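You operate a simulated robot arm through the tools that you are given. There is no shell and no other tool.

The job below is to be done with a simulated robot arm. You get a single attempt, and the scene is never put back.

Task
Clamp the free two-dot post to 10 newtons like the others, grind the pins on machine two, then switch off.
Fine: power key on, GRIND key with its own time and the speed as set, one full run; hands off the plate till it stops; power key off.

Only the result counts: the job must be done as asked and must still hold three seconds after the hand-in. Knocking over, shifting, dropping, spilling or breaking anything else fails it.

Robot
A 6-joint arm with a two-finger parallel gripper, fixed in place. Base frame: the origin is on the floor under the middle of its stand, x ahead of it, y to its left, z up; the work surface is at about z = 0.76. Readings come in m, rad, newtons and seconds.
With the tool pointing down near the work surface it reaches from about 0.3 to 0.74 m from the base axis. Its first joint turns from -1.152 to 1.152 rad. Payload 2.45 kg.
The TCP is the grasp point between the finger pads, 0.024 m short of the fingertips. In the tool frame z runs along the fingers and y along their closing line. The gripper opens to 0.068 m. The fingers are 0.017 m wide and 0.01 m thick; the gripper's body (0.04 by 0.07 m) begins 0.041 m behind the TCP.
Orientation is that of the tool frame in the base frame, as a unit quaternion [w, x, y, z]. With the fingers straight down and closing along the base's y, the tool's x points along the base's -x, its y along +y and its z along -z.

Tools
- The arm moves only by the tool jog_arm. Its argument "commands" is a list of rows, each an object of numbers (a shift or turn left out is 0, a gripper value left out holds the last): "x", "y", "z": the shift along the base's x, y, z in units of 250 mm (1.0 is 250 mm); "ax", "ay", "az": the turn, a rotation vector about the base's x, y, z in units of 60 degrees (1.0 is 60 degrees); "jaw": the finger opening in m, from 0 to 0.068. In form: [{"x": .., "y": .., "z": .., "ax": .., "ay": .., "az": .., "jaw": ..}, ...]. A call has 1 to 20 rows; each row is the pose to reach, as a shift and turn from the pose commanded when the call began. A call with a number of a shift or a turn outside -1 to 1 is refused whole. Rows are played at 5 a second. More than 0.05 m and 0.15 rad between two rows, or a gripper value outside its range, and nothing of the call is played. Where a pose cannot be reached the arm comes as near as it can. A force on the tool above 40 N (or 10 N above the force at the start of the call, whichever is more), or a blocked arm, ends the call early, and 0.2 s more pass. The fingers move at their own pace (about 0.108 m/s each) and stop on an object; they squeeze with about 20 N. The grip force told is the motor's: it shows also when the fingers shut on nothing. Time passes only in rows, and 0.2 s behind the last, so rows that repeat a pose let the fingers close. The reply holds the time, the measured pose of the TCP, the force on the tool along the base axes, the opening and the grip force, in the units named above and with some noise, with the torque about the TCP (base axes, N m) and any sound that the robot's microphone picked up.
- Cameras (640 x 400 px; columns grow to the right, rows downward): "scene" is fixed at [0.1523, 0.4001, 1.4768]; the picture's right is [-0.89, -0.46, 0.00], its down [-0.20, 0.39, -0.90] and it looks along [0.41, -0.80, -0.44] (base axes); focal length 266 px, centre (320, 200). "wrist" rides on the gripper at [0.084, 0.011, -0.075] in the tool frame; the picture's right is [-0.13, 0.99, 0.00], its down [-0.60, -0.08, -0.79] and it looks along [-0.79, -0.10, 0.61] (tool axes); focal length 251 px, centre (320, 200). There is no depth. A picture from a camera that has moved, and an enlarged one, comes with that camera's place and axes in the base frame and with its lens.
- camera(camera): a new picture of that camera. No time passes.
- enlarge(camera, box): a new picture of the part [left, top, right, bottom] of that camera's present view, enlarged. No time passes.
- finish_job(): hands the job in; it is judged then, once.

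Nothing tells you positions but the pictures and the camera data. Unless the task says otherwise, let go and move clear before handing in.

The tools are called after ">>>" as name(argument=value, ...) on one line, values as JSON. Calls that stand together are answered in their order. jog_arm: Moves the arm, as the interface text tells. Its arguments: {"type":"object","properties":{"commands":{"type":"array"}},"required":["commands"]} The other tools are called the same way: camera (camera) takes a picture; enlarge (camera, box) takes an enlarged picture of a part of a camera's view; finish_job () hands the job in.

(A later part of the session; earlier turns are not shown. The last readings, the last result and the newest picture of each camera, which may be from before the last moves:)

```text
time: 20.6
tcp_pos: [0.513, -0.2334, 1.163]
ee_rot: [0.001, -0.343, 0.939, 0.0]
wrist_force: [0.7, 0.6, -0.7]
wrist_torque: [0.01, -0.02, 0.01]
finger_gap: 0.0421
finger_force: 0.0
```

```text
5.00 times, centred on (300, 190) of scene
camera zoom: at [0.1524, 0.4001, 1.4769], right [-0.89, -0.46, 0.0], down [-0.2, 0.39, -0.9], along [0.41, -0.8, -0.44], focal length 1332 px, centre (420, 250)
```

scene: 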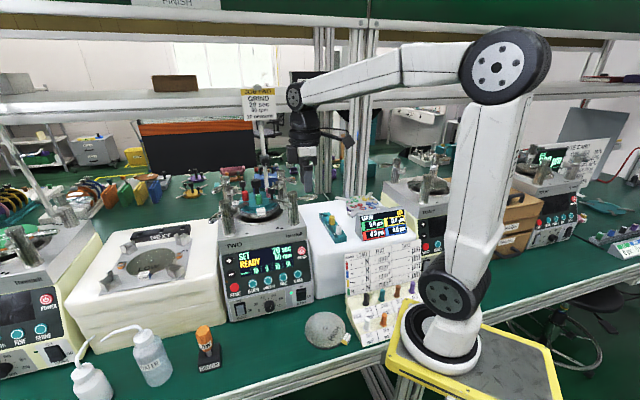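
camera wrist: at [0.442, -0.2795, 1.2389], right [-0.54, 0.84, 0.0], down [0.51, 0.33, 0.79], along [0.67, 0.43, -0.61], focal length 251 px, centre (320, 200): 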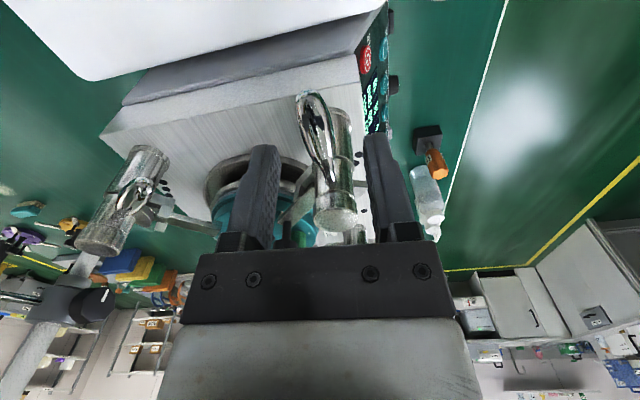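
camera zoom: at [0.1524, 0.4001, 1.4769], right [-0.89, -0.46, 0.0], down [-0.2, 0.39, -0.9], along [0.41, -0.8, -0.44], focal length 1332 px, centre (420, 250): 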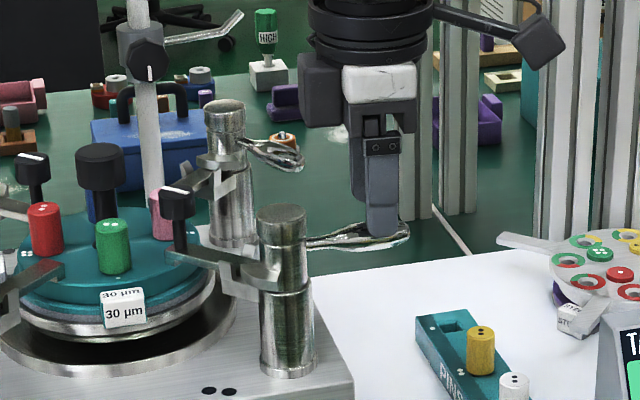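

The lever sits between the fingers with room on both sides. I'll go down the last 3 cm.

>>> jog_arm(commands=[{"z": -0.05}, {"z": -0.1}, {"z": -0.13}])

>>> camera(camera="wrist")

>>> enlarge(camera="scene", box=[255, 150, 345, 230])

```text
time: 21.4
tcp_pos: [0.5116, -0.2332, 1.1318]
ee_rot: [0.001, -0.343, 0.939, 0.0]
wrist_force: [-0.2, 0.6, -0.1]
wrist_torque: [-0.03, -0.02, 0.0]
finger_gap: 0.042
finger_force: 0.2
```

```text
taken
camera wrist: at [0.4413, -0.279, 1.2071], right [-0.54, 0.84, 0.0], down [0.51, 0.33, 0.79], along [0.67, 0.43, -0.61], focal length 251 px, centre (320, 200)
```

wrist: 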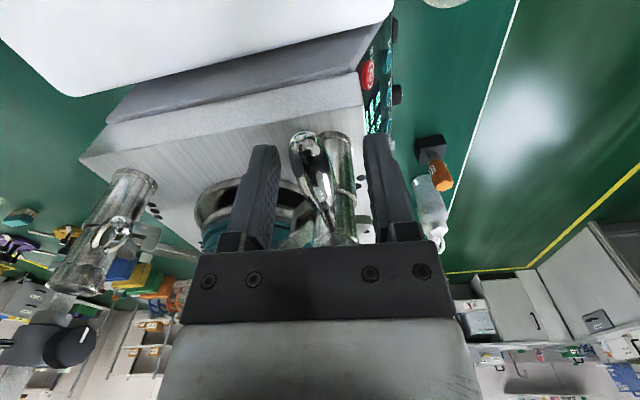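

```text
5.00 times, centred on (300, 190) of scene
camera zoom: at [0.1523, 0.4001, 1.4768], right [-0.89, -0.46, 0.0], down [-0.2, 0.39, -0.9], along [0.41, -0.8, -0.44], focal length 1332 px, centre (420, 250)
```

zoom: 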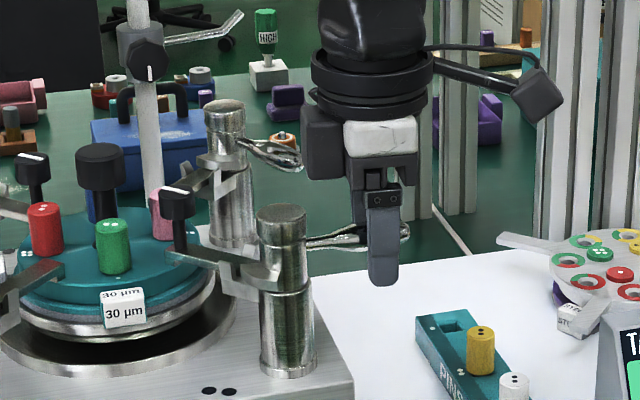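

The fork straddles the lever. I'll swing it clockwise about the post axis in small steps, watching the force and the display.

>>> jog_arm(commands=[{"x": -0.0159, "y": 0.0212, "az": -0.1167, "jaw": 0.042}, {"x": -0.0291, "y": 0.0442, "az": -0.2333}, {"x": -0.0395, "y": 0.0686, "az": -0.35}, {"x": -0.0395, "y": 0.0686, "az": -0.35}])

>>> enlarge(camera="scene", box=[215, 160, 345, 290])

>>> camera(camera="wrist")

```text
time: 22.4
tcp_pos: [0.5015, -0.2158, 1.1317]
ee_rot: [0.001, -0.165, 0.986, 0.0]
wrist_force: [-0.5, -0.9, 0.6]
wrist_torque: [0.0, 0.0, -0.03]
finger_gap: 0.0421
finger_force: 0.7
```

```text
3.08 times, centred on (280, 225) of scene
camera zoom: at [0.1523, 0.4001, 1.4769], right [-0.89, -0.46, 0.0], down [-0.2, 0.39, -0.9], along [0.41, -0.8, -0.44], focal length 820 px, centre (443, 123)
```

zoom: 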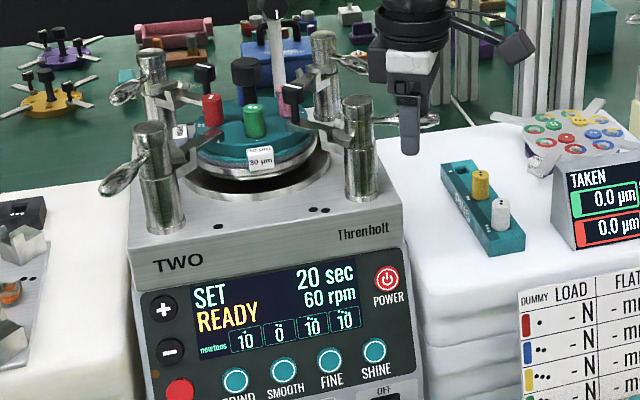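

```text
taken
camera wrist: at [0.4197, -0.2328, 1.2071], right [-0.2, 0.98, 0.0], down [0.6, 0.12, 0.79], along [0.78, 0.16, -0.61], focal length 251 px, centre (320, 200)
```

wrist: 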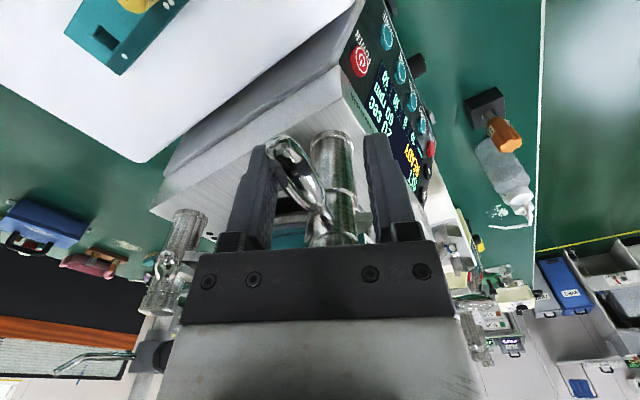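

The trailing finger has just reached the lever and the display still reads 0. I'll continue the arc.

>>> jog_arm(commands=[{"x": -0.004, "y": 0.0125, "az": -0.0583}, {"x": -0.0072, "y": 0.0255, "az": -0.1167}, {"x": -0.0095, "y": 0.0386, "az": -0.175}, {"x": -0.0113, "y": 0.0517, "az": -0.2333}])

>>> enlarge(camera="scene", box=[215, 160, 345, 290])

>>> camera(camera="wrist")

```text
time: 23.4
tcp_pos: [0.4993, -0.2036, 1.1319]
ee_rot: [0.001, -0.044, 0.999, 0.0]
wrist_force: [-0.1, 0.0, -0.6]
wrist_torque: [-0.02, -0.04, 0.0]
finger_gap: 0.0422
finger_force: 0.3
```

```text
3.08 times, centred on (280, 225) of scene
camera zoom: at [0.1523, 0.4001, 1.4769], right [-0.89, -0.46, 0.0], down [-0.2, 0.39, -0.9], along [0.41, -0.8, -0.44], focal length 820 px, centre (443, 123)
```

zoom: 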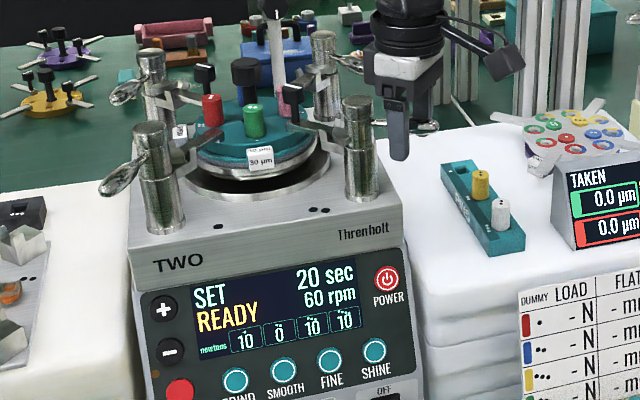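

```text
taken
camera wrist: at [0.4153, -0.1994, 1.2072], right [0.04, 1.0, 0.0], down [0.61, -0.03, 0.79], along [0.79, -0.03, -0.61], focal length 251 px, centre (320, 200)
```

wrist: 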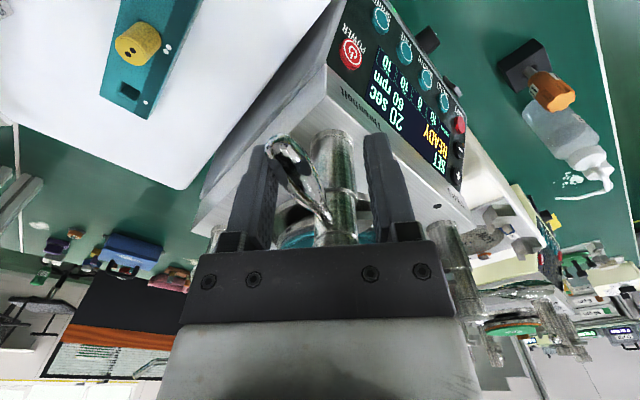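

The lever is moving with the fork at very little force, and the reading is still 0. I'll continue.

>>> jog_arm(commands=[{"x": -0.0007, "y": 0.0132, "az": -0.0583}, {"x": -0.0009, "y": 0.0265, "az": -0.1167}])

>>> enlarge(camera="scene", box=[215, 160, 345, 290])

```text
time: 24.0
tcp_pos: [0.5004, -0.1962, 1.131]
ee_rot: [0.0, 0.017, 1.0, 0.0]
wrist_force: [0.0, 0.0, -0.3]
wrist_torque: [0.0, 0.02, 0.01]
finger_gap: 0.0422
finger_force: 0.7
```

```text
3.08 times, centred on (280, 225) of scene
camera zoom: at [0.1523, 0.4001, 1.4769], right [-0.89, -0.46, 0.0], down [-0.2, 0.39, -0.9], along [0.41, -0.8, -0.44], focal length 820 px, centre (443, 123)
```

zoom: 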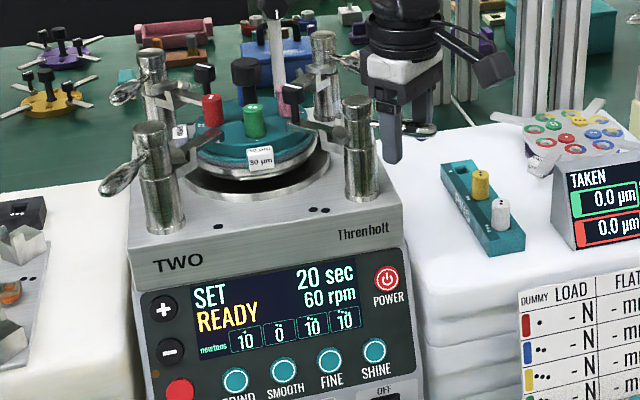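

Still 0 N and very little resistance. I'll continue in small increments.

>>> jog_arm(commands=[{"x": 0.0009, "y": 0.0132, "az": -0.0583}, {"x": 0.0023, "y": 0.0264, "az": -0.1167}])

>>> enlarge(camera="scene", box=[215, 160, 345, 290])

>>> camera(camera="wrist")

```text
time: 24.6
tcp_pos: [0.5007, -0.1898, 1.1308]
ee_rot: [0.001, 0.079, 0.997, 0.0]
wrist_force: [0.1, -0.5, 0.9]
wrist_torque: [0.04, 0.01, -0.01]
finger_gap: 0.0423
finger_force: 0.0
```

```text
3.08 times, centred on (280, 225) of scene
camera zoom: at [0.1523, 0.4001, 1.4768], right [-0.89, -0.46, 0.0], down [-0.2, 0.39, -0.9], along [0.41, -0.8, -0.44], focal length 820 px, centre (443, 123)
```

zoom: 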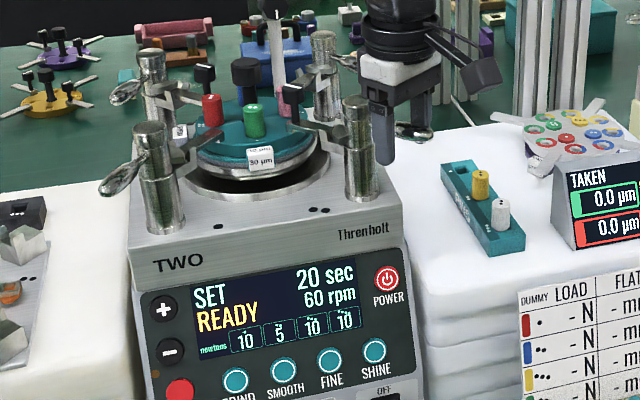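

```text
taken
camera wrist: at [0.4197, -0.1656, 1.2073], right [0.28, 0.96, 0.0], down [0.58, -0.17, 0.79], along [0.76, -0.22, -0.61], focal length 251 px, centre (320, 200)
```

wrist: 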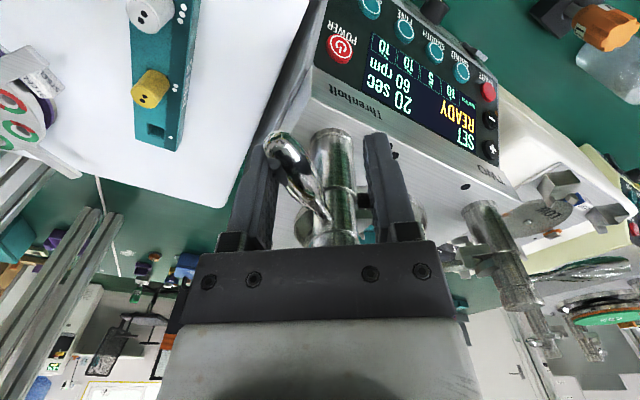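

It now reads 5 N. I'll move one small step at a time.

>>> jog_arm(commands=[{"x": 0.0024, "y": 0.013, "az": -0.0583}])

>>> enlarge(camera="scene", box=[250, 240, 310, 280])

```text
time: 25.0
tcp_pos: [0.5006, -0.1859, 1.1322]
ee_rot: [0.0, 0.109, 0.994, 0.0]
wrist_force: [-0.4, 0.0, -0.2]
wrist_torque: [0.0, 0.02, 0.01]
finger_gap: 0.0421
finger_force: 0.0
```

```text
10.00 times, centred on (280, 260) of scene
camera zoom: at [0.1523, 0.4001, 1.4768], right [-0.89, -0.46, 0.0], down [-0.2, 0.39, -0.9], along [0.41, -0.8, -0.44], focal length 2663 px, centre (720, -400)
```

zoom: 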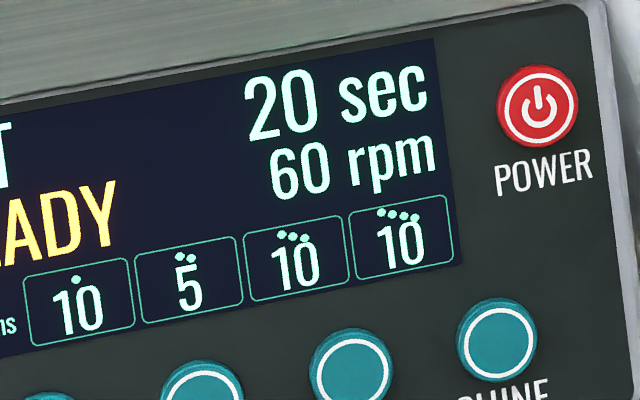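

Still 5 N. The reading seems to go in steps, so I'll take another small step.

>>> jog_arm(commands=[{"x": 0.0032, "y": 0.0129, "az": -0.0583}])

>>> enlarge(camera="scene", box=[250, 240, 310, 280])

>>> camera(camera="wrist")

```text
time: 25.4
tcp_pos: [0.5017, -0.1832, 1.1305]
ee_rot: [0.001, 0.139, 0.99, 0.0]
wrist_force: [-0.7, -1.8, -0.3]
wrist_torque: [-0.02, -0.02, 0.02]
finger_gap: 0.0432
finger_force: 0.9
```

```text
10.00 times, centred on (280, 260) of scene
camera zoom: at [0.1523, 0.4001, 1.4769], right [-0.89, -0.46, 0.0], down [-0.2, 0.39, -0.9], along [0.41, -0.8, -0.44], focal length 2663 px, centre (720, -400)
```

zoom: 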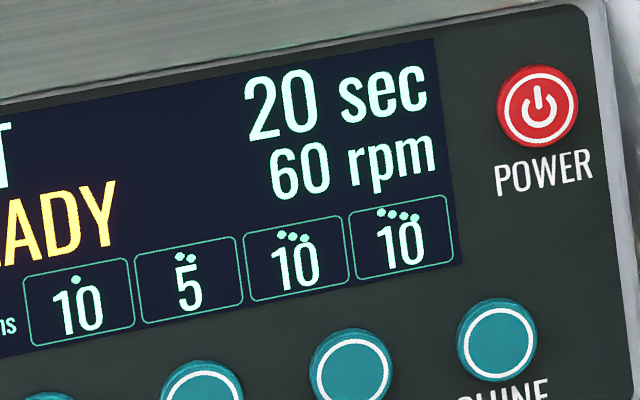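

```text
taken
camera wrist: at [0.4246, -0.1494, 1.2066], right [0.4, 0.92, 0.0], down [0.56, -0.24, 0.79], along [0.73, -0.31, -0.61], focal length 251 px, centre (320, 200)
```

wrist: 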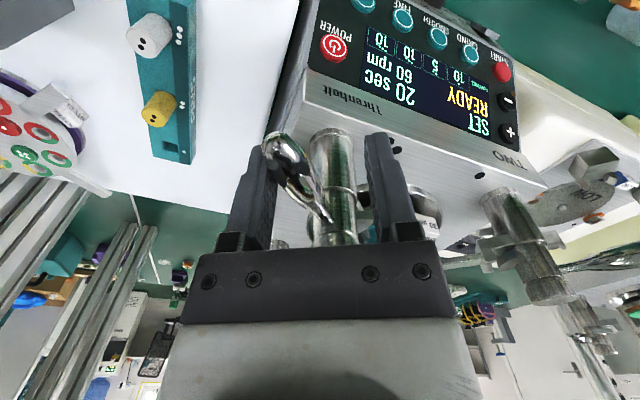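

A small resistance (about 2 N) suggests a detent. I'll take another small step.

>>> jog_arm(commands=[{"x": 0.004, "y": 0.0127, "az": -0.0583}])

>>> enlarge(camera="scene", box=[250, 240, 310, 280])

```text
time: 25.8
tcp_pos: [0.5029, -0.1801, 1.1308]
ee_rot: [0.0, 0.17, 0.986, 0.001]
wrist_force: [0.7, -0.7, -0.1]
wrist_torque: [0.0, 0.01, 0.0]
finger_gap: 0.0422
finger_force: 0.2
```

```text
10.00 times, centred on (280, 260) of scene
camera zoom: at [0.1523, 0.4001, 1.4769], right [-0.89, -0.46, 0.0], down [-0.2, 0.39, -0.9], along [0.41, -0.8, -0.44], focal length 2663 px, centre (720, -400)
```

zoom: 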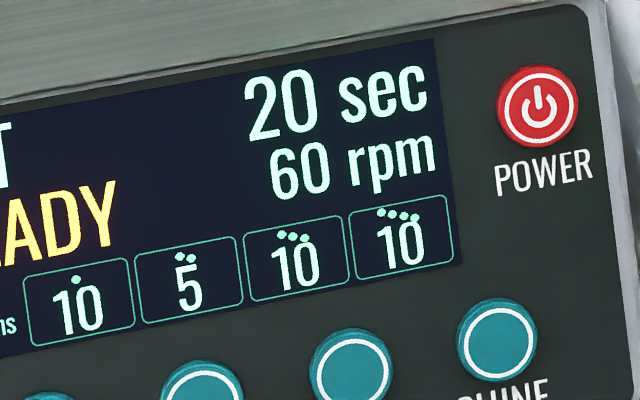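

Still 5 N. Continuing one step at a time.

>>> jog_arm(commands=[{"x": 0.0047, "y": 0.0124, "az": -0.0583}])

>>> enlarge(camera="scene", box=[250, 240, 310, 280])

>>> camera(camera="wrist")

```text
time: 26.2
tcp_pos: [0.5052, -0.1782, 1.1306]
ee_rot: [0.001, 0.2, 0.98, 0.0]
wrist_force: [0.5, -0.2, 0.6]
wrist_torque: [-0.01, 0.01, 0.01]
finger_gap: 0.0422
finger_force: 0.0
```

```text
10.00 times, centred on (280, 260) of scene
camera zoom: at [0.1523, 0.4001, 1.4768], right [-0.89, -0.46, 0.0], down [-0.2, 0.39, -0.9], along [0.41, -0.8, -0.44], focal length 2663 px, centre (720, -400)
```

zoom: 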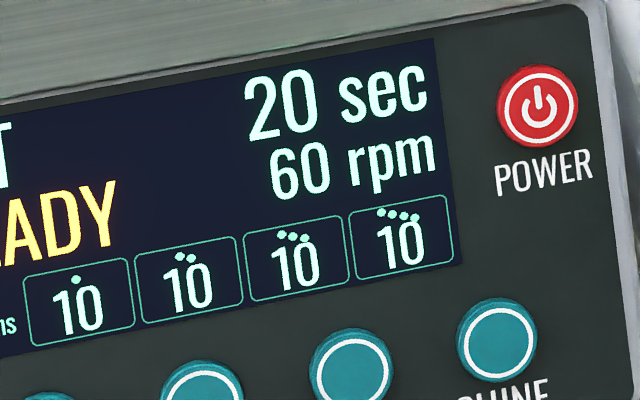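

```text
taken
camera wrist: at [0.4311, -0.1342, 1.207], right [0.51, 0.86, 0.0], down [0.52, -0.31, 0.79], along [0.68, -0.4, -0.61], focal length 251 px, centre (320, 200)
```

wrist: 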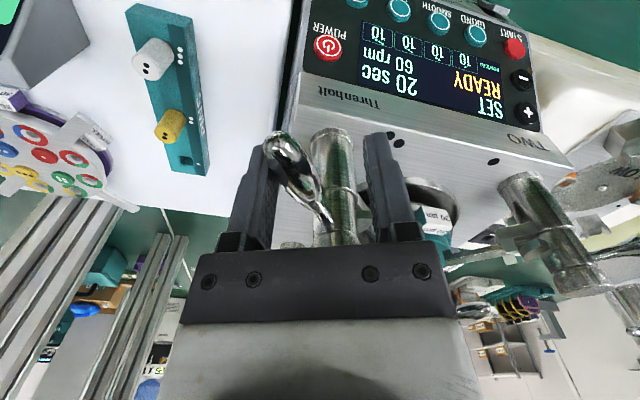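

It now reads 10 / 10 / 10 / 10. I'll check how the lever sits against the finger and compare its angle with the three-dot lever, to be sure it's settled and not on the edge of the step.

>>> enlarge(camera="wrist", box=[230, 115, 420, 250])

>>> enlarge(camera="scene", box=[265, 160, 335, 225])

```text
2.96 times, centred on (325, 182) of wrist
camera zoom: at [0.4311, -0.1342, 1.207], right [0.51, 0.86, 0.0], down [0.52, -0.31, 0.79], along [0.68, -0.4, -0.61], focal length 745 px, centre (305, 252)
```

zoom: 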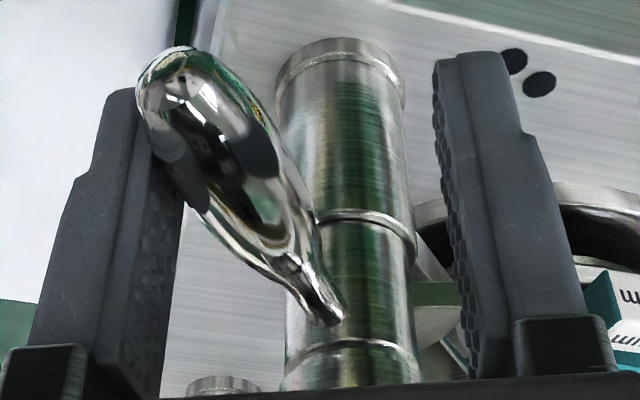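

```text
6.15 times, centred on (300, 192) of scene
camera zoom: at [0.1523, 0.4001, 1.4768], right [-0.89, -0.46, 0.0], down [-0.2, 0.39, -0.9], along [0.41, -0.8, -0.44], focal length 1639 px, centre (443, 246)
```

zoom: 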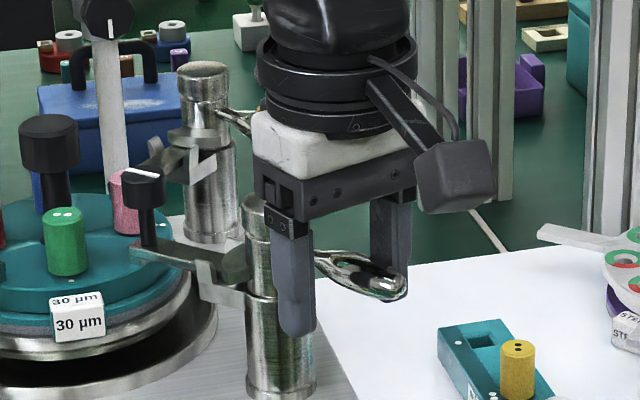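

The lever touches the trailing finger and has only just crossed into 10. I'll nudge it about 4° more, to match the others' angle of about 167°, and re-read.

>>> jog_arm(commands=[{"x": 0.0036, "y": 0.0078, "az": -0.0375}, {"x": 0.0072, "y": 0.0155, "az": -0.075}])

>>> enlarge(camera="scene", box=[250, 240, 310, 280])

>>> enlarge(camera="wrist", box=[230, 115, 420, 250])

```text
time: 26.8
tcp_pos: [0.5059, -0.1732, 1.1316]
ee_rot: [0.001, 0.237, 0.971, 0.0]
wrist_force: [0.2, 0.7, 1.1]
wrist_torque: [0.0, 0.04, 0.02]
finger_gap: 0.042
finger_force: 0.1
```

```text
10.00 times, centred on (280, 260) of scene
camera zoom: at [0.1523, 0.4001, 1.4768], right [-0.89, -0.46, 0.0], down [-0.2, 0.39, -0.9], along [0.41, -0.8, -0.44], focal length 2663 px, centre (720, -400)
```

zoom: 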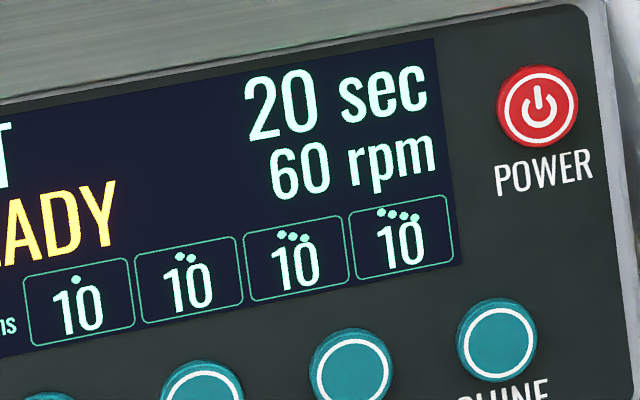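

```text
2.96 times, centred on (325, 182) of wrist
camera zoom: at [0.4368, -0.1247, 1.2067], right [0.57, 0.82, 0.0], down [0.5, -0.35, 0.79], along [0.65, -0.45, -0.61], focal length 745 px, centre (305, 252)
```

zoom: 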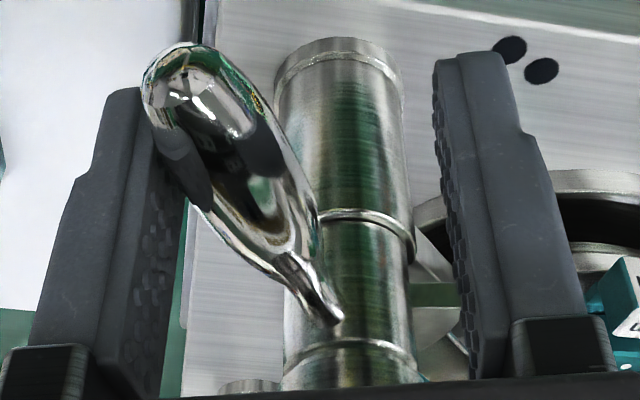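

It stays at 10 and the lever is now near 167°, like the others. I'll back the fork off to centre it around the lever, check the reading holds, then lift straight out.

>>> jog_arm(commands=[{"x": -0.0078, "y": -0.0182, "az": 0.0875}, {"x": -0.0148, "y": -0.0369, "az": 0.175}, {"x": -0.0148, "y": -0.0369, "az": 0.175}])

>>> enlarge(camera="scene", box=[250, 240, 310, 280])

>>> enlarge(camera="wrist", box=[230, 115, 420, 250])

```text
time: 27.6
tcp_pos: [0.5024, -0.1841, 1.1312]
ee_rot: [0.001, 0.146, 0.989, -0.001]
wrist_force: [-0.3, 0.0, 1.0]
wrist_torque: [-0.02, -0.02, 0.01]
finger_gap: 0.042
finger_force: 0.0
```

```text
10.00 times, centred on (280, 260) of scene
camera zoom: at [0.1523, 0.4001, 1.4769], right [-0.89, -0.46, 0.0], down [-0.2, 0.39, -0.9], along [0.41, -0.8, -0.44], focal length 2663 px, centre (720, -400)
```

zoom: 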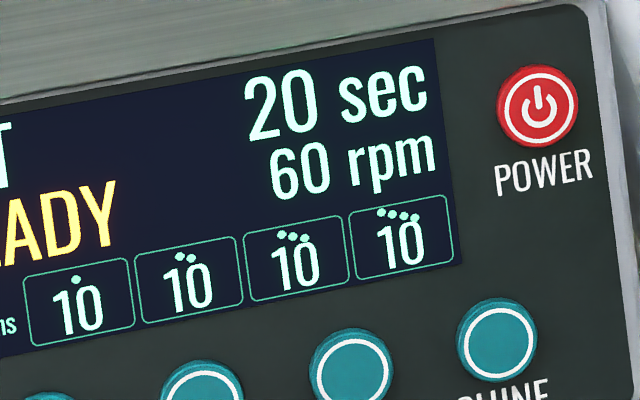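

```text
2.96 times, centred on (325, 182) of wrist
camera zoom: at [0.4253, -0.1477, 1.2066], right [0.41, 0.91, 0.0], down [0.55, -0.25, 0.79], along [0.72, -0.33, -0.61], focal length 745 px, centre (305, 252)
```

zoom: 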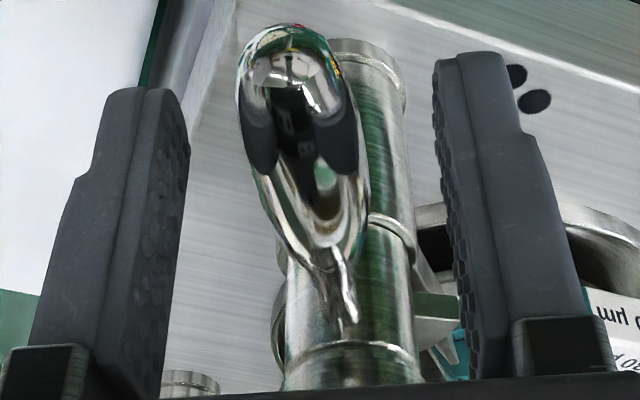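

The lever stays put and the display holds 10 on all four posts. I'll lift straight up, then move out front, close the fingers and turn towards the panel.

>>> jog_arm(commands=[{"z": 0.12}, {"z": 0.24}, {"z": 0.36}, {"z": 0.48}])

>>> jog_arm(commands=[{"x": -0.042, "y": 0.107, "az": -0.094, "jaw": 0.0}, {"x": -0.084, "y": 0.214, "az": -0.188}, {"x": -0.126, "y": 0.322, "az": -0.282}, {"x": -0.168, "y": 0.429, "az": -0.376}, {"x": -0.21, "y": 0.536, "az": -0.47}, {"x": -0.21, "y": 0.536, "az": -0.47}])

>>> enlarge(camera="scene", box=[215, 160, 345, 290])

```text
time: 28.6
tcp_pos: [0.5008, -0.1826, 1.2509]
ee_rot: [0.0, 0.147, 0.989, -0.001]
wrist_force: [-0.3, 0.4, -0.6]
wrist_torque: [0.0, 0.03, -0.04]
finger_gap: 0.042
finger_force: 0.1
```

```text
time: 30.0
tcp_pos: [0.4491, -0.0493, 1.2508]
ee_rot: [0.001, 0.383, 0.924, 0.0]
wrist_force: [0.1, 0.4, 0.2]
wrist_torque: [0.02, 0.0, -0.01]
finger_gap: 0.0001
finger_force: 19.9
```

```text
3.08 times, centred on (280, 225) of scene
camera zoom: at [0.1523, 0.4001, 1.4768], right [-0.89, -0.46, 0.0], down [-0.2, 0.39, -0.9], along [0.41, -0.8, -0.44], focal length 820 px, centre (443, 123)
```

zoom: 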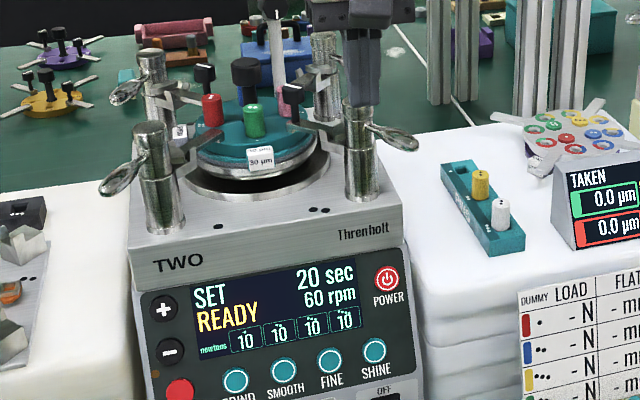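

All four posts read 10 N and the arm is clear. Next I'll tilt 45° again and come down in front of the GRIND key.

>>> jog_arm(commands=[{"x": 0.014, "y": 0.053, "z": -0.113, "ax": -0.088, "ay": -0.088, "jaw": 0.0}, {"x": 0.028, "y": 0.105, "z": -0.227, "ax": -0.177, "ay": -0.177}, {"x": 0.042, "y": 0.158, "z": -0.34, "ax": -0.265, "ay": -0.265}, {"x": 0.056, "y": 0.211, "z": -0.453, "ax": -0.353, "ay": -0.353}, {"x": 0.07, "y": 0.263, "z": -0.567, "ax": -0.442, "ay": -0.442}, {"x": 0.084, "y": 0.316, "z": -0.68, "ax": -0.53, "ay": -0.53}, {"x": 0.084, "y": 0.316, "z": -0.68, "ax": -0.53, "ay": -0.53}])

>>> camera(camera="wrist")

>>> camera(camera="scene")

```text
time: 31.6
tcp_pos: [0.4704, 0.0301, 1.0814]
ee_rot: [0.354, 0.354, 0.853, -0.146]
wrist_force: [0.4, 0.0, -0.1]
wrist_torque: [-0.01, 0.0, 0.01]
finger_gap: 0.0002
finger_force: 20.3
```

```text
taken
camera wrist: at [0.3985, 0.1177, 1.0756], right [0.77, 0.64, 0.09], down [-0.15, 0.04, 0.99], along [0.63, -0.77, 0.13], focal length 251 px, centre (320, 200)
```

wrist: 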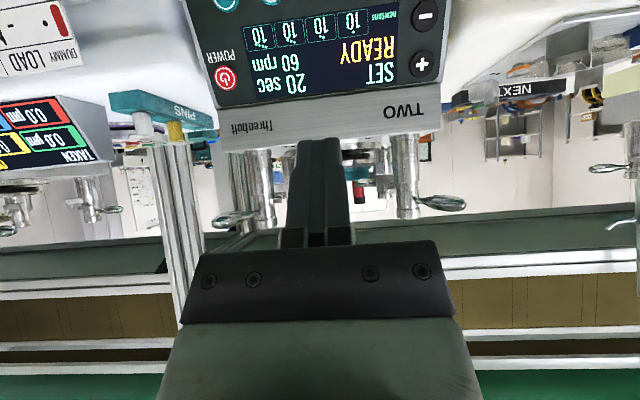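

```text
taken
```

scene: 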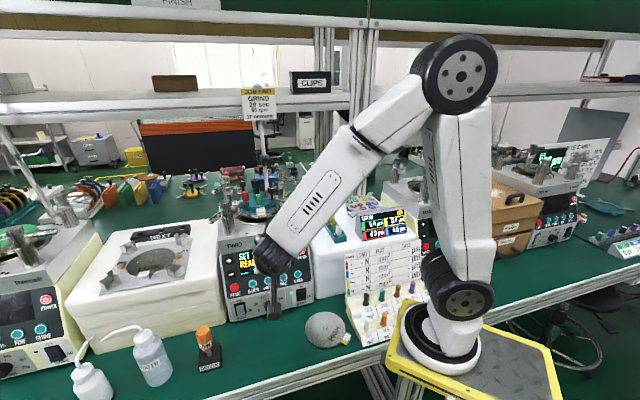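

The tool is at the right tilt. I'll move to about 5 cm in front of the GRIND key.

>>> jog_arm(commands=[{"x": 0.07, "y": -0.02, "z": -0.14}, {"x": 0.16, "y": -0.045, "z": -0.28}, {"x": 0.25, "y": -0.065, "z": -0.41}, {"x": 0.336, "y": -0.086, "z": -0.526}, {"x": 0.336, "y": -0.086, "z": -0.526}])

>>> camera(camera="wrist")

```text
time: 32.8
tcp_pos: [0.5573, 0.0097, 0.9486]
ee_rot: [0.354, 0.355, 0.853, -0.146]
wrist_force: [0.0, -0.1, 0.6]
wrist_torque: [-0.01, -0.05, -0.02]
finger_gap: 0.0
finger_force: 20.4
```

```text
taken
camera wrist: at [0.4854, 0.0973, 0.9418], right [0.77, 0.64, 0.09], down [-0.15, 0.04, 0.99], along [0.62, -0.77, 0.13], focal length 251 px, centre (320, 200)
```

wrist: 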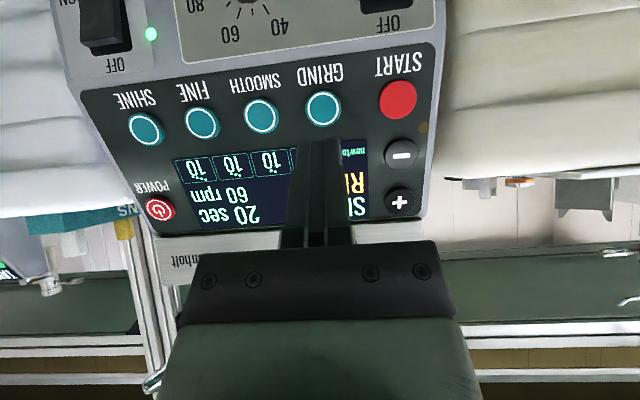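

The GRIND key refines to about (0.610, -0.043, 0.898), sideways aligned and a bit lower than the tip. I'll close in while lowering.

>>> jog_arm(commands=[{"x": 0.03, "y": -0.03, "z": -0.06}, {"x": 0.07, "y": -0.07, "z": -0.09}, {"x": 0.104, "y": -0.104, "z": -0.119}, {"x": 0.104, "y": -0.104, "z": -0.119}])

>>> camera(camera="wrist")

```text
time: 33.8
tcp_pos: [0.582, -0.0164, 0.9193]
ee_rot: [0.354, 0.355, 0.853, -0.146]
wrist_force: [-0.4, -0.1, 0.0]
wrist_torque: [-0.01, 0.01, 0.0]
finger_gap: 0.0001
finger_force: 19.9
```

```text
taken
camera wrist: at [0.5109, 0.0709, 0.9139], right [0.77, 0.64, 0.09], down [-0.15, 0.04, 0.99], along [0.62, -0.77, 0.13], focal length 251 px, centre (320, 200)
```

wrist: 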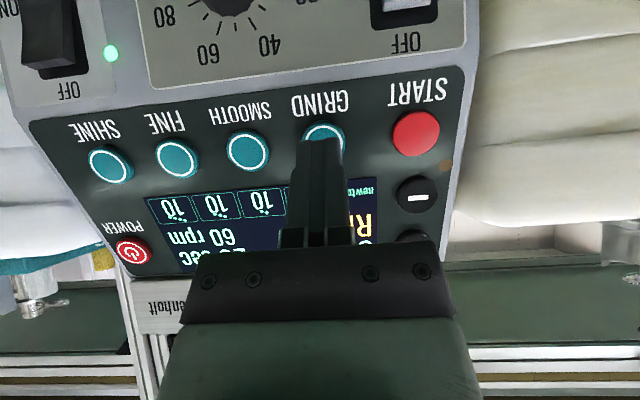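

The tip is on the GRIND key's line. I'll advance in small steps.

>>> jog_arm(commands=[{"x": 0.0079, "y": -0.0079, "z": -0.0043}, {"x": 0.0158, "y": -0.0158, "z": -0.0086}, {"x": 0.0237, "y": -0.0237, "z": -0.013}, {"x": 0.0317, "y": -0.0317, "z": -0.0173}])

>>> camera(camera="wrist")

```text
time: 34.8
tcp_pos: [0.5882, -0.0258, 0.9158]
ee_rot: [0.354, 0.355, 0.853, -0.147]
wrist_force: [0.9, -0.1, 0.2]
wrist_torque: [0.01, 0.02, 0.05]
finger_gap: 0.0
finger_force: 20.0
```

```text
taken
camera wrist: at [0.5176, 0.0626, 0.9096], right [0.77, 0.64, 0.09], down [-0.15, 0.04, 0.99], along [0.62, -0.77, 0.13], focal length 251 px, centre (320, 200)
```

wrist: 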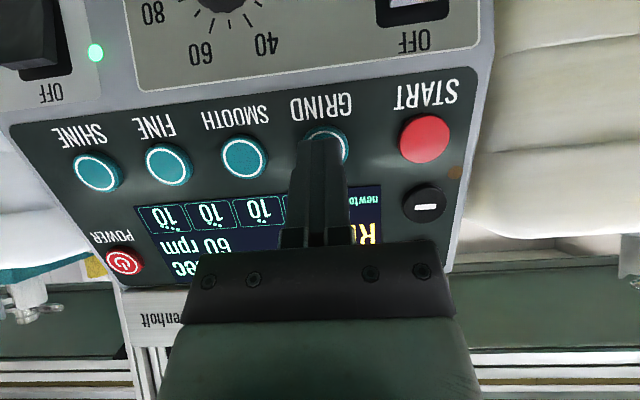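

Nearly there, with the key about 4 mm to the right of the tip centre. I'll add a small sideways correction and press in 2 mm steps.

>>> jog_arm(commands=[{"x": 0.011, "y": 0.0, "z": -0.0029}, {"x": 0.0163, "y": -0.005, "z": -0.0058}])

```text
time: 35.4
tcp_pos: [0.5922, -0.0262, 0.9145]
ee_rot: [0.354, 0.354, 0.854, -0.145]
wrist_force: [-0.4, 0.0, 0.5]
wrist_torque: [-0.01, -0.04, 0.01]
finger_gap: 0.0002
finger_force: 20.1
```

>>> jog_arm(commands=[{"x": 0.0053, "y": -0.0053, "z": -0.0029}, {"x": 0.0106, "y": -0.0106, "z": -0.0058}])

>>> camera(camera="wrist")

```text
time: 36.0
tcp_pos: [0.5956, -0.0286, 0.9119]
ee_rot: [0.354, 0.355, 0.853, -0.145]
wrist_force: [-4.9, 3.4, 3.5]
wrist_torque: [-0.03, -0.02, -0.01]
finger_gap: 0.0002
finger_force: 19.9
heard: click
```

```text
taken
camera wrist: at [0.5238, 0.0594, 0.9067], right [0.77, 0.64, 0.09], down [-0.15, 0.04, 0.99], along [0.62, -0.77, 0.13], focal length 251 px, centre (320, 200)
```

wrist: 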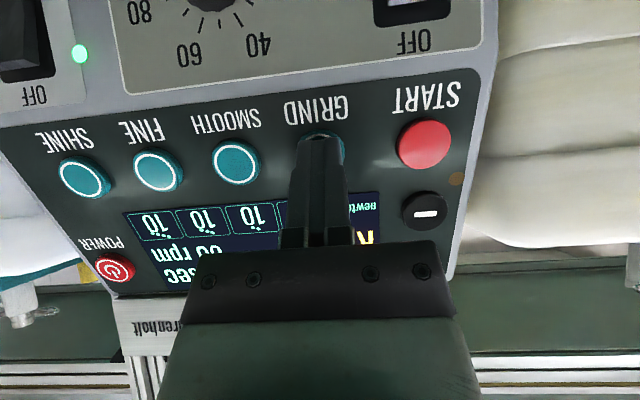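

A click was heard on GRIND with about 7 N. I'll back straight off and read the display.

>>> jog_arm(commands=[{"x": -0.04, "y": 0.04, "z": 0.022}, {"x": -0.09, "y": 0.09, "z": 0.05}, {"x": -0.13, "y": 0.13, "z": 0.08}])

>>> camera(camera="wrist")

>>> enlarge(camera="scene", box=[215, 200, 345, 320])

```text
time: 36.8
tcp_pos: [0.5626, 0.0025, 0.934]
ee_rot: [0.354, 0.354, 0.853, -0.145]
wrist_force: [-0.1, -0.6, 0.0]
wrist_torque: [0.02, -0.02, -0.01]
finger_gap: 0.0
finger_force: 20.5
```

```text
taken
camera wrist: at [0.4918, 0.0907, 0.9275], right [0.77, 0.64, 0.09], down [-0.15, 0.04, 0.99], along [0.62, -0.77, 0.13], focal length 251 px, centre (320, 200)
```

wrist: 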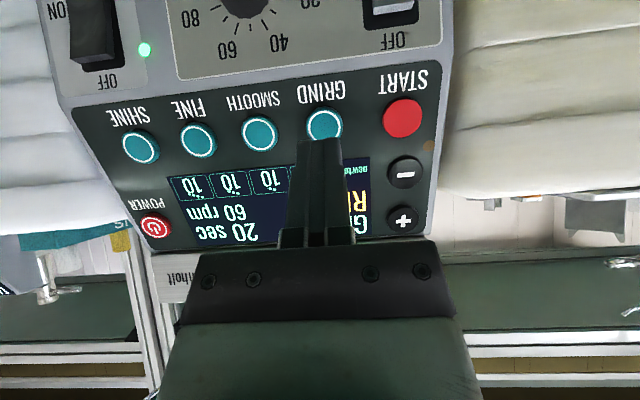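

```text
3.33 times, centred on (280, 260) of scene
camera zoom: at [0.1523, 0.4001, 1.4768], right [-0.89, -0.46, 0.0], down [-0.2, 0.39, -0.9], along [0.41, -0.8, -0.44], focal length 888 px, centre (453, 0)
```

zoom: 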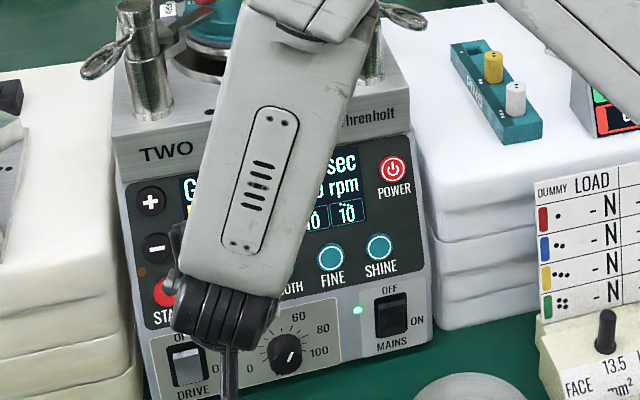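

GRIND is selected (20 sec, 60 rpm, READY), so START is needed to run it. I'll move sideways to sit in front of the START key, which I take to be at (0.6465, -0.0055, 0.899).

>>> jog_arm(commands=[{"x": 0.066, "y": 0.035, "z": -0.015}, {"x": 0.132, "y": 0.07, "z": -0.03}, {"x": 0.198, "y": 0.106, "z": -0.044}, {"x": 0.198, "y": 0.106, "z": -0.044}])

>>> camera(camera="wrist")

```text
time: 37.8
tcp_pos: [0.6134, 0.0288, 0.922]
ee_rot: [0.354, 0.355, 0.853, -0.147]
wrist_force: [-0.5, -0.7, -0.1]
wrist_torque: [0.02, -0.03, 0.03]
finger_gap: 0.0002
finger_force: 20.4
```

```text
taken
camera wrist: at [0.5415, 0.1179, 0.9162], right [0.77, 0.64, 0.09], down [-0.15, 0.04, 0.99], along [0.62, -0.77, 0.13], focal length 251 px, centre (320, 200)
```

wrist: 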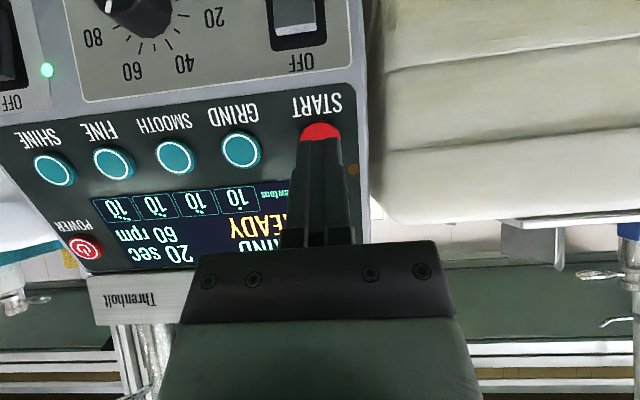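

The tip is lined up with START and the display shows GRIND, READY, 20 sec, 60 rpm, with 10 N on all four. I'll approach.

>>> jog_arm(commands=[{"x": 0.0106, "y": -0.0106, "z": -0.0058}, {"x": 0.0211, "y": -0.0211, "z": -0.0115}, {"x": 0.0317, "y": -0.0317, "z": -0.0173}, {"x": 0.0422, "y": -0.0422, "z": -0.023}, {"x": 0.0501, "y": -0.0501, "z": -0.0273}])

>>> camera(camera="wrist")

```text
time: 39.0
tcp_pos: [0.6247, 0.019, 0.9149]
ee_rot: [0.354, 0.355, 0.853, -0.146]
wrist_force: [-0.1, 0.3, -0.1]
wrist_torque: [-0.02, 0.0, 0.03]
finger_gap: 0.0
finger_force: 20.2
```

```text
taken
camera wrist: at [0.5542, 0.1059, 0.909], right [0.77, 0.64, 0.09], down [-0.15, 0.04, 0.99], along [0.62, -0.77, 0.13], focal length 251 px, centre (320, 200)
```

wrist: 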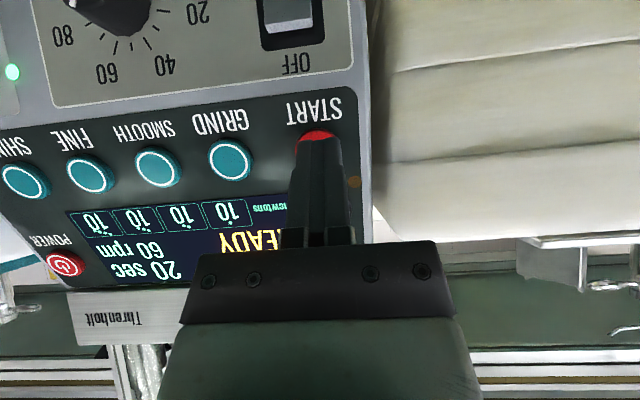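

Continuing gently towards contact.

>>> jog_arm(commands=[{"x": 0.0053, "y": -0.0053, "z": -0.002}, {"x": 0.0106, "y": -0.0106, "z": -0.004}, {"x": 0.0159, "y": -0.0159, "z": -0.006}])

```text
time: 39.8
tcp_pos: [0.629, 0.0141, 0.912]
ee_rot: [0.354, 0.354, 0.854, -0.146]
wrist_force: [0.0, 0.8, -0.4]
wrist_torque: [0.02, -0.01, 0.0]
finger_gap: 0.0
finger_force: 20.5
```

>>> jog_arm(commands=[{"x": 0.0053, "y": -0.0053, "z": -0.0025}, {"x": 0.0106, "y": -0.0106, "z": -0.005}])

```text
time: 40.4
tcp_pos: [0.63, 0.0115, 0.9106]
ee_rot: [0.353, 0.354, 0.854, -0.146]
wrist_force: [-1.6, 1.0, 0.4]
wrist_torque: [0.0, 0.03, -0.06]
finger_gap: 0.0
finger_force: 20.2
heard: click
```

A click was heard on START. I'll back straight off and check that the run has begun.

>>> jog_arm(commands=[{"x": -0.04, "y": 0.04, "z": 0.022}, {"x": -0.1, "y": 0.1, "z": 0.055}, {"x": -0.16, "y": 0.16, "z": 0.09}])

>>> camera(camera="wrist")

>>> enlarge(camera="scene", box=[215, 160, 345, 320])

```text
time: 41.2
tcp_pos: [0.5923, 0.0519, 0.9337]
ee_rot: [0.354, 0.354, 0.853, -0.146]
wrist_force: [0.2, -0.1, 0.0]
wrist_torque: [0.0, 0.0, 0.0]
finger_gap: 0.0
finger_force: 20.5
```

```text
taken
camera wrist: at [0.5202, 0.1394, 0.9281], right [0.77, 0.64, 0.09], down [-0.15, 0.04, 0.99], along [0.62, -0.77, 0.13], focal length 251 px, centre (320, 200)
```

wrist: 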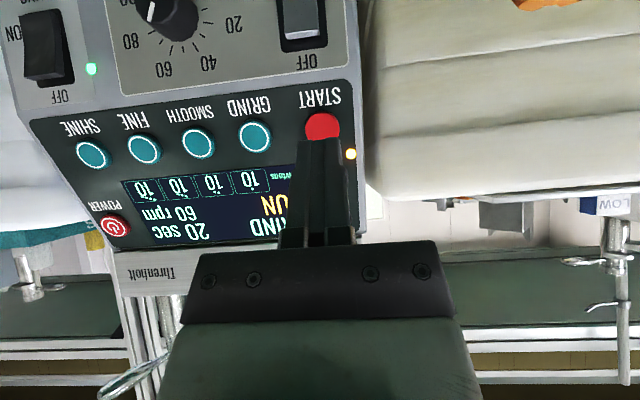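

```text
2.50 times, centred on (280, 240) of scene
camera zoom: at [0.1524, 0.4001, 1.4768], right [-0.89, -0.46, 0.0], down [-0.2, 0.39, -0.9], along [0.41, -0.8, -0.44], focal length 666 px, centre (420, 100)
```

zoom: 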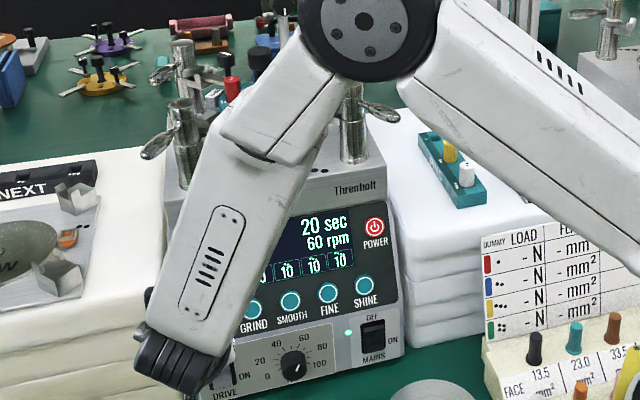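

The display shows RUN and the running light is lit, so the 20 s run is under way. I'll move clear towards a waiting spot in front of the POWER key without touching anything, then wait.

>>> jog_arm(commands=[{"x": -0.1, "y": 0.04, "z": 0.03}, {"x": -0.19, "y": -0.09, "z": 0.09}, {"x": -0.28, "y": -0.22, "z": 0.15}, {"x": -0.37, "y": -0.36, "z": 0.21}, {"x": -0.46, "y": -0.5, "z": 0.27}, {"x": -0.552, "y": -0.649, "z": 0.33}, {"x": -0.552, "y": -0.649, "z": 0.33}, {"x": -0.552, "y": -0.649, "z": 0.33}, {"x": -0.552, "y": -0.649, "z": 0.33}, {"x": -0.552, "y": -0.649, "z": 0.33}])

>>> enlarge(camera="scene", box=[215, 160, 345, 320])

>>> camera(camera="wrist")

```text
time: 43.4
tcp_pos: [0.4552, -0.1097, 1.0181]
ee_rot: [0.354, 0.355, 0.853, -0.146]
wrist_force: [0.2, 0.0, 0.0]
wrist_torque: [-0.01, 0.0, 0.02]
finger_gap: 0.0
finger_force: 19.9
```

```text
2.50 times, centred on (280, 240) of scene
camera zoom: at [0.1523, 0.4001, 1.4768], right [-0.89, -0.46, 0.0], down [-0.2, 0.39, -0.9], along [0.41, -0.8, -0.44], focal length 666 px, centre (420, 100)
```

zoom: 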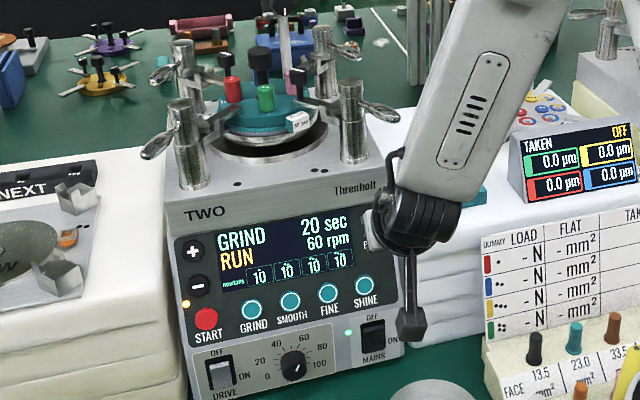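

```text
taken
camera wrist: at [0.3845, -0.0227, 1.0119], right [0.77, 0.64, 0.09], down [-0.15, 0.04, 0.99], along [0.62, -0.77, 0.13], focal length 251 px, centre (320, 200)
```

wrist: 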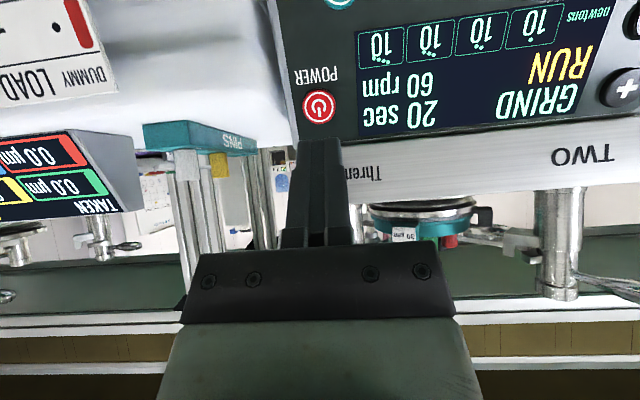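

GRIND is running, the plate has turned, and all posts are still at 10 N. I'll wait it out with the arm still.

>>> jog_arm(commands=[{"x": 0}, {"x": 0}, {"x": 0}, {"x": 0}, {"x": 0}, {"x": 0}, {"x": 0}, {"x": 0}, {"x": 0}, {"x": 0}, {"x": 0}, {"x": 0}, {"x": 0}, {"x": 0}, {"x": 0}, {"x": 0}, {"x": 0}, {"x": 0}, {"x": 0}, {"x": 0}])

>>> enlarge(camera="scene", box=[215, 160, 345, 320])

```text
time: 47.6
tcp_pos: [0.4551, -0.1109, 1.0179]
ee_rot: [0.354, 0.354, 0.853, -0.145]
wrist_force: [0.0, 0.8, -0.6]
wrist_torque: [-0.01, 0.0, 0.01]
finger_gap: 0.0
finger_force: 19.8
```

```text
2.50 times, centred on (280, 240) of scene
camera zoom: at [0.1523, 0.4001, 1.4768], right [-0.89, -0.46, 0.0], down [-0.2, 0.39, -0.9], along [0.41, -0.8, -0.44], focal length 666 px, centre (420, 100)
```

zoom: 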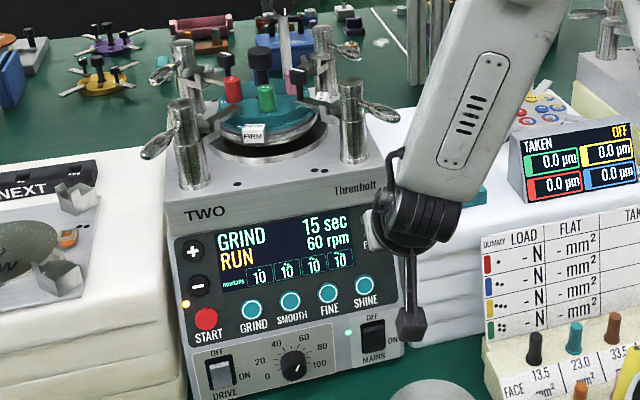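

The countdown shows 15 sec left with RUN on. I'll keep waiting.

>>> jog_arm(commands=[{"x": 0}, {"x": 0}, {"x": 0}, {"x": 0}, {"x": 0}, {"x": 0}, {"x": 0}, {"x": 0}, {"x": 0}, {"x": 0}, {"x": 0}, {"x": 0}, {"x": 0}, {"x": 0}, {"x": 0}, {"x": 0}, {"x": 0}, {"x": 0}, {"x": 0}, {"x": 0}])

>>> jog_arm(commands=[{"x": 0}, {"x": 0}, {"x": 0}, {"x": 0}, {"x": 0}, {"x": 0}, {"x": 0}, {"x": 0}, {"x": 0}, {"x": 0}, {"x": 0}, {"x": 0}, {"x": 0}, {"x": 0}, {"x": 0}, {"x": 0}, {"x": 0}, {"x": 0}, {"x": 0}, {"x": 0}])

>>> jog_arm(commands=[{"x": 0}, {"x": 0}, {"x": 0}, {"x": 0}, {"x": 0}, {"x": 0}, {"x": 0}, {"x": 0}, {"x": 0}, {"x": 0}, {"x": 0}, {"x": 0}, {"x": 0}, {"x": 0}, {"x": 0}, {"x": 0}, {"x": 0}, {"x": 0}, {"x": 0}, {"x": 0}])

>>> enlarge(camera="scene", box=[215, 160, 345, 320])

```text
time: 51.8
tcp_pos: [0.456, -0.1102, 1.0171]
ee_rot: [0.354, 0.355, 0.853, -0.147]
wrist_force: [-0.4, 0.8, -0.7]
wrist_torque: [0.0, -0.03, -0.01]
finger_gap: 0.0
finger_force: 20.3
```

```text
time: 56.0
tcp_pos: [0.4555, -0.11, 1.0169]
ee_rot: [0.354, 0.354, 0.853, -0.145]
wrist_force: [0.5, -0.3, -0.5]
wrist_torque: [-0.01, 0.0, 0.0]
finger_gap: 0.0
finger_force: 20.1
```

```text
time: 60.2
tcp_pos: [0.4565, -0.1108, 1.0174]
ee_rot: [0.355, 0.354, 0.853, -0.146]
wrist_force: [-0.2, 0.9, -0.6]
wrist_torque: [0.03, -0.01, 0.03]
finger_gap: 0.0
finger_force: 20.0
```

```text
2.50 times, centred on (280, 240) of scene
camera zoom: at [0.1523, 0.4001, 1.4768], right [-0.89, -0.46, 0.0], down [-0.2, 0.39, -0.9], along [0.41, -0.8, -0.44], focal length 666 px, centre (420, 100)
```

zoom: 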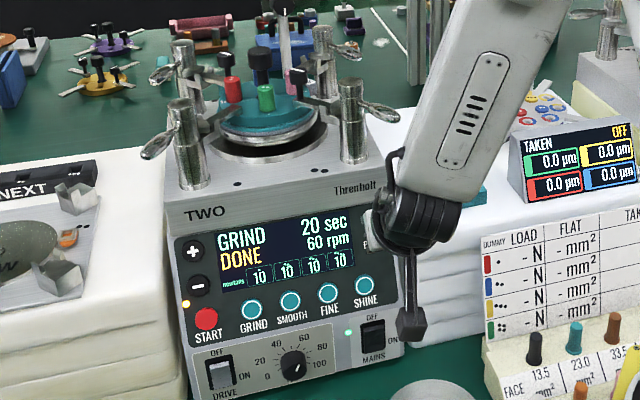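

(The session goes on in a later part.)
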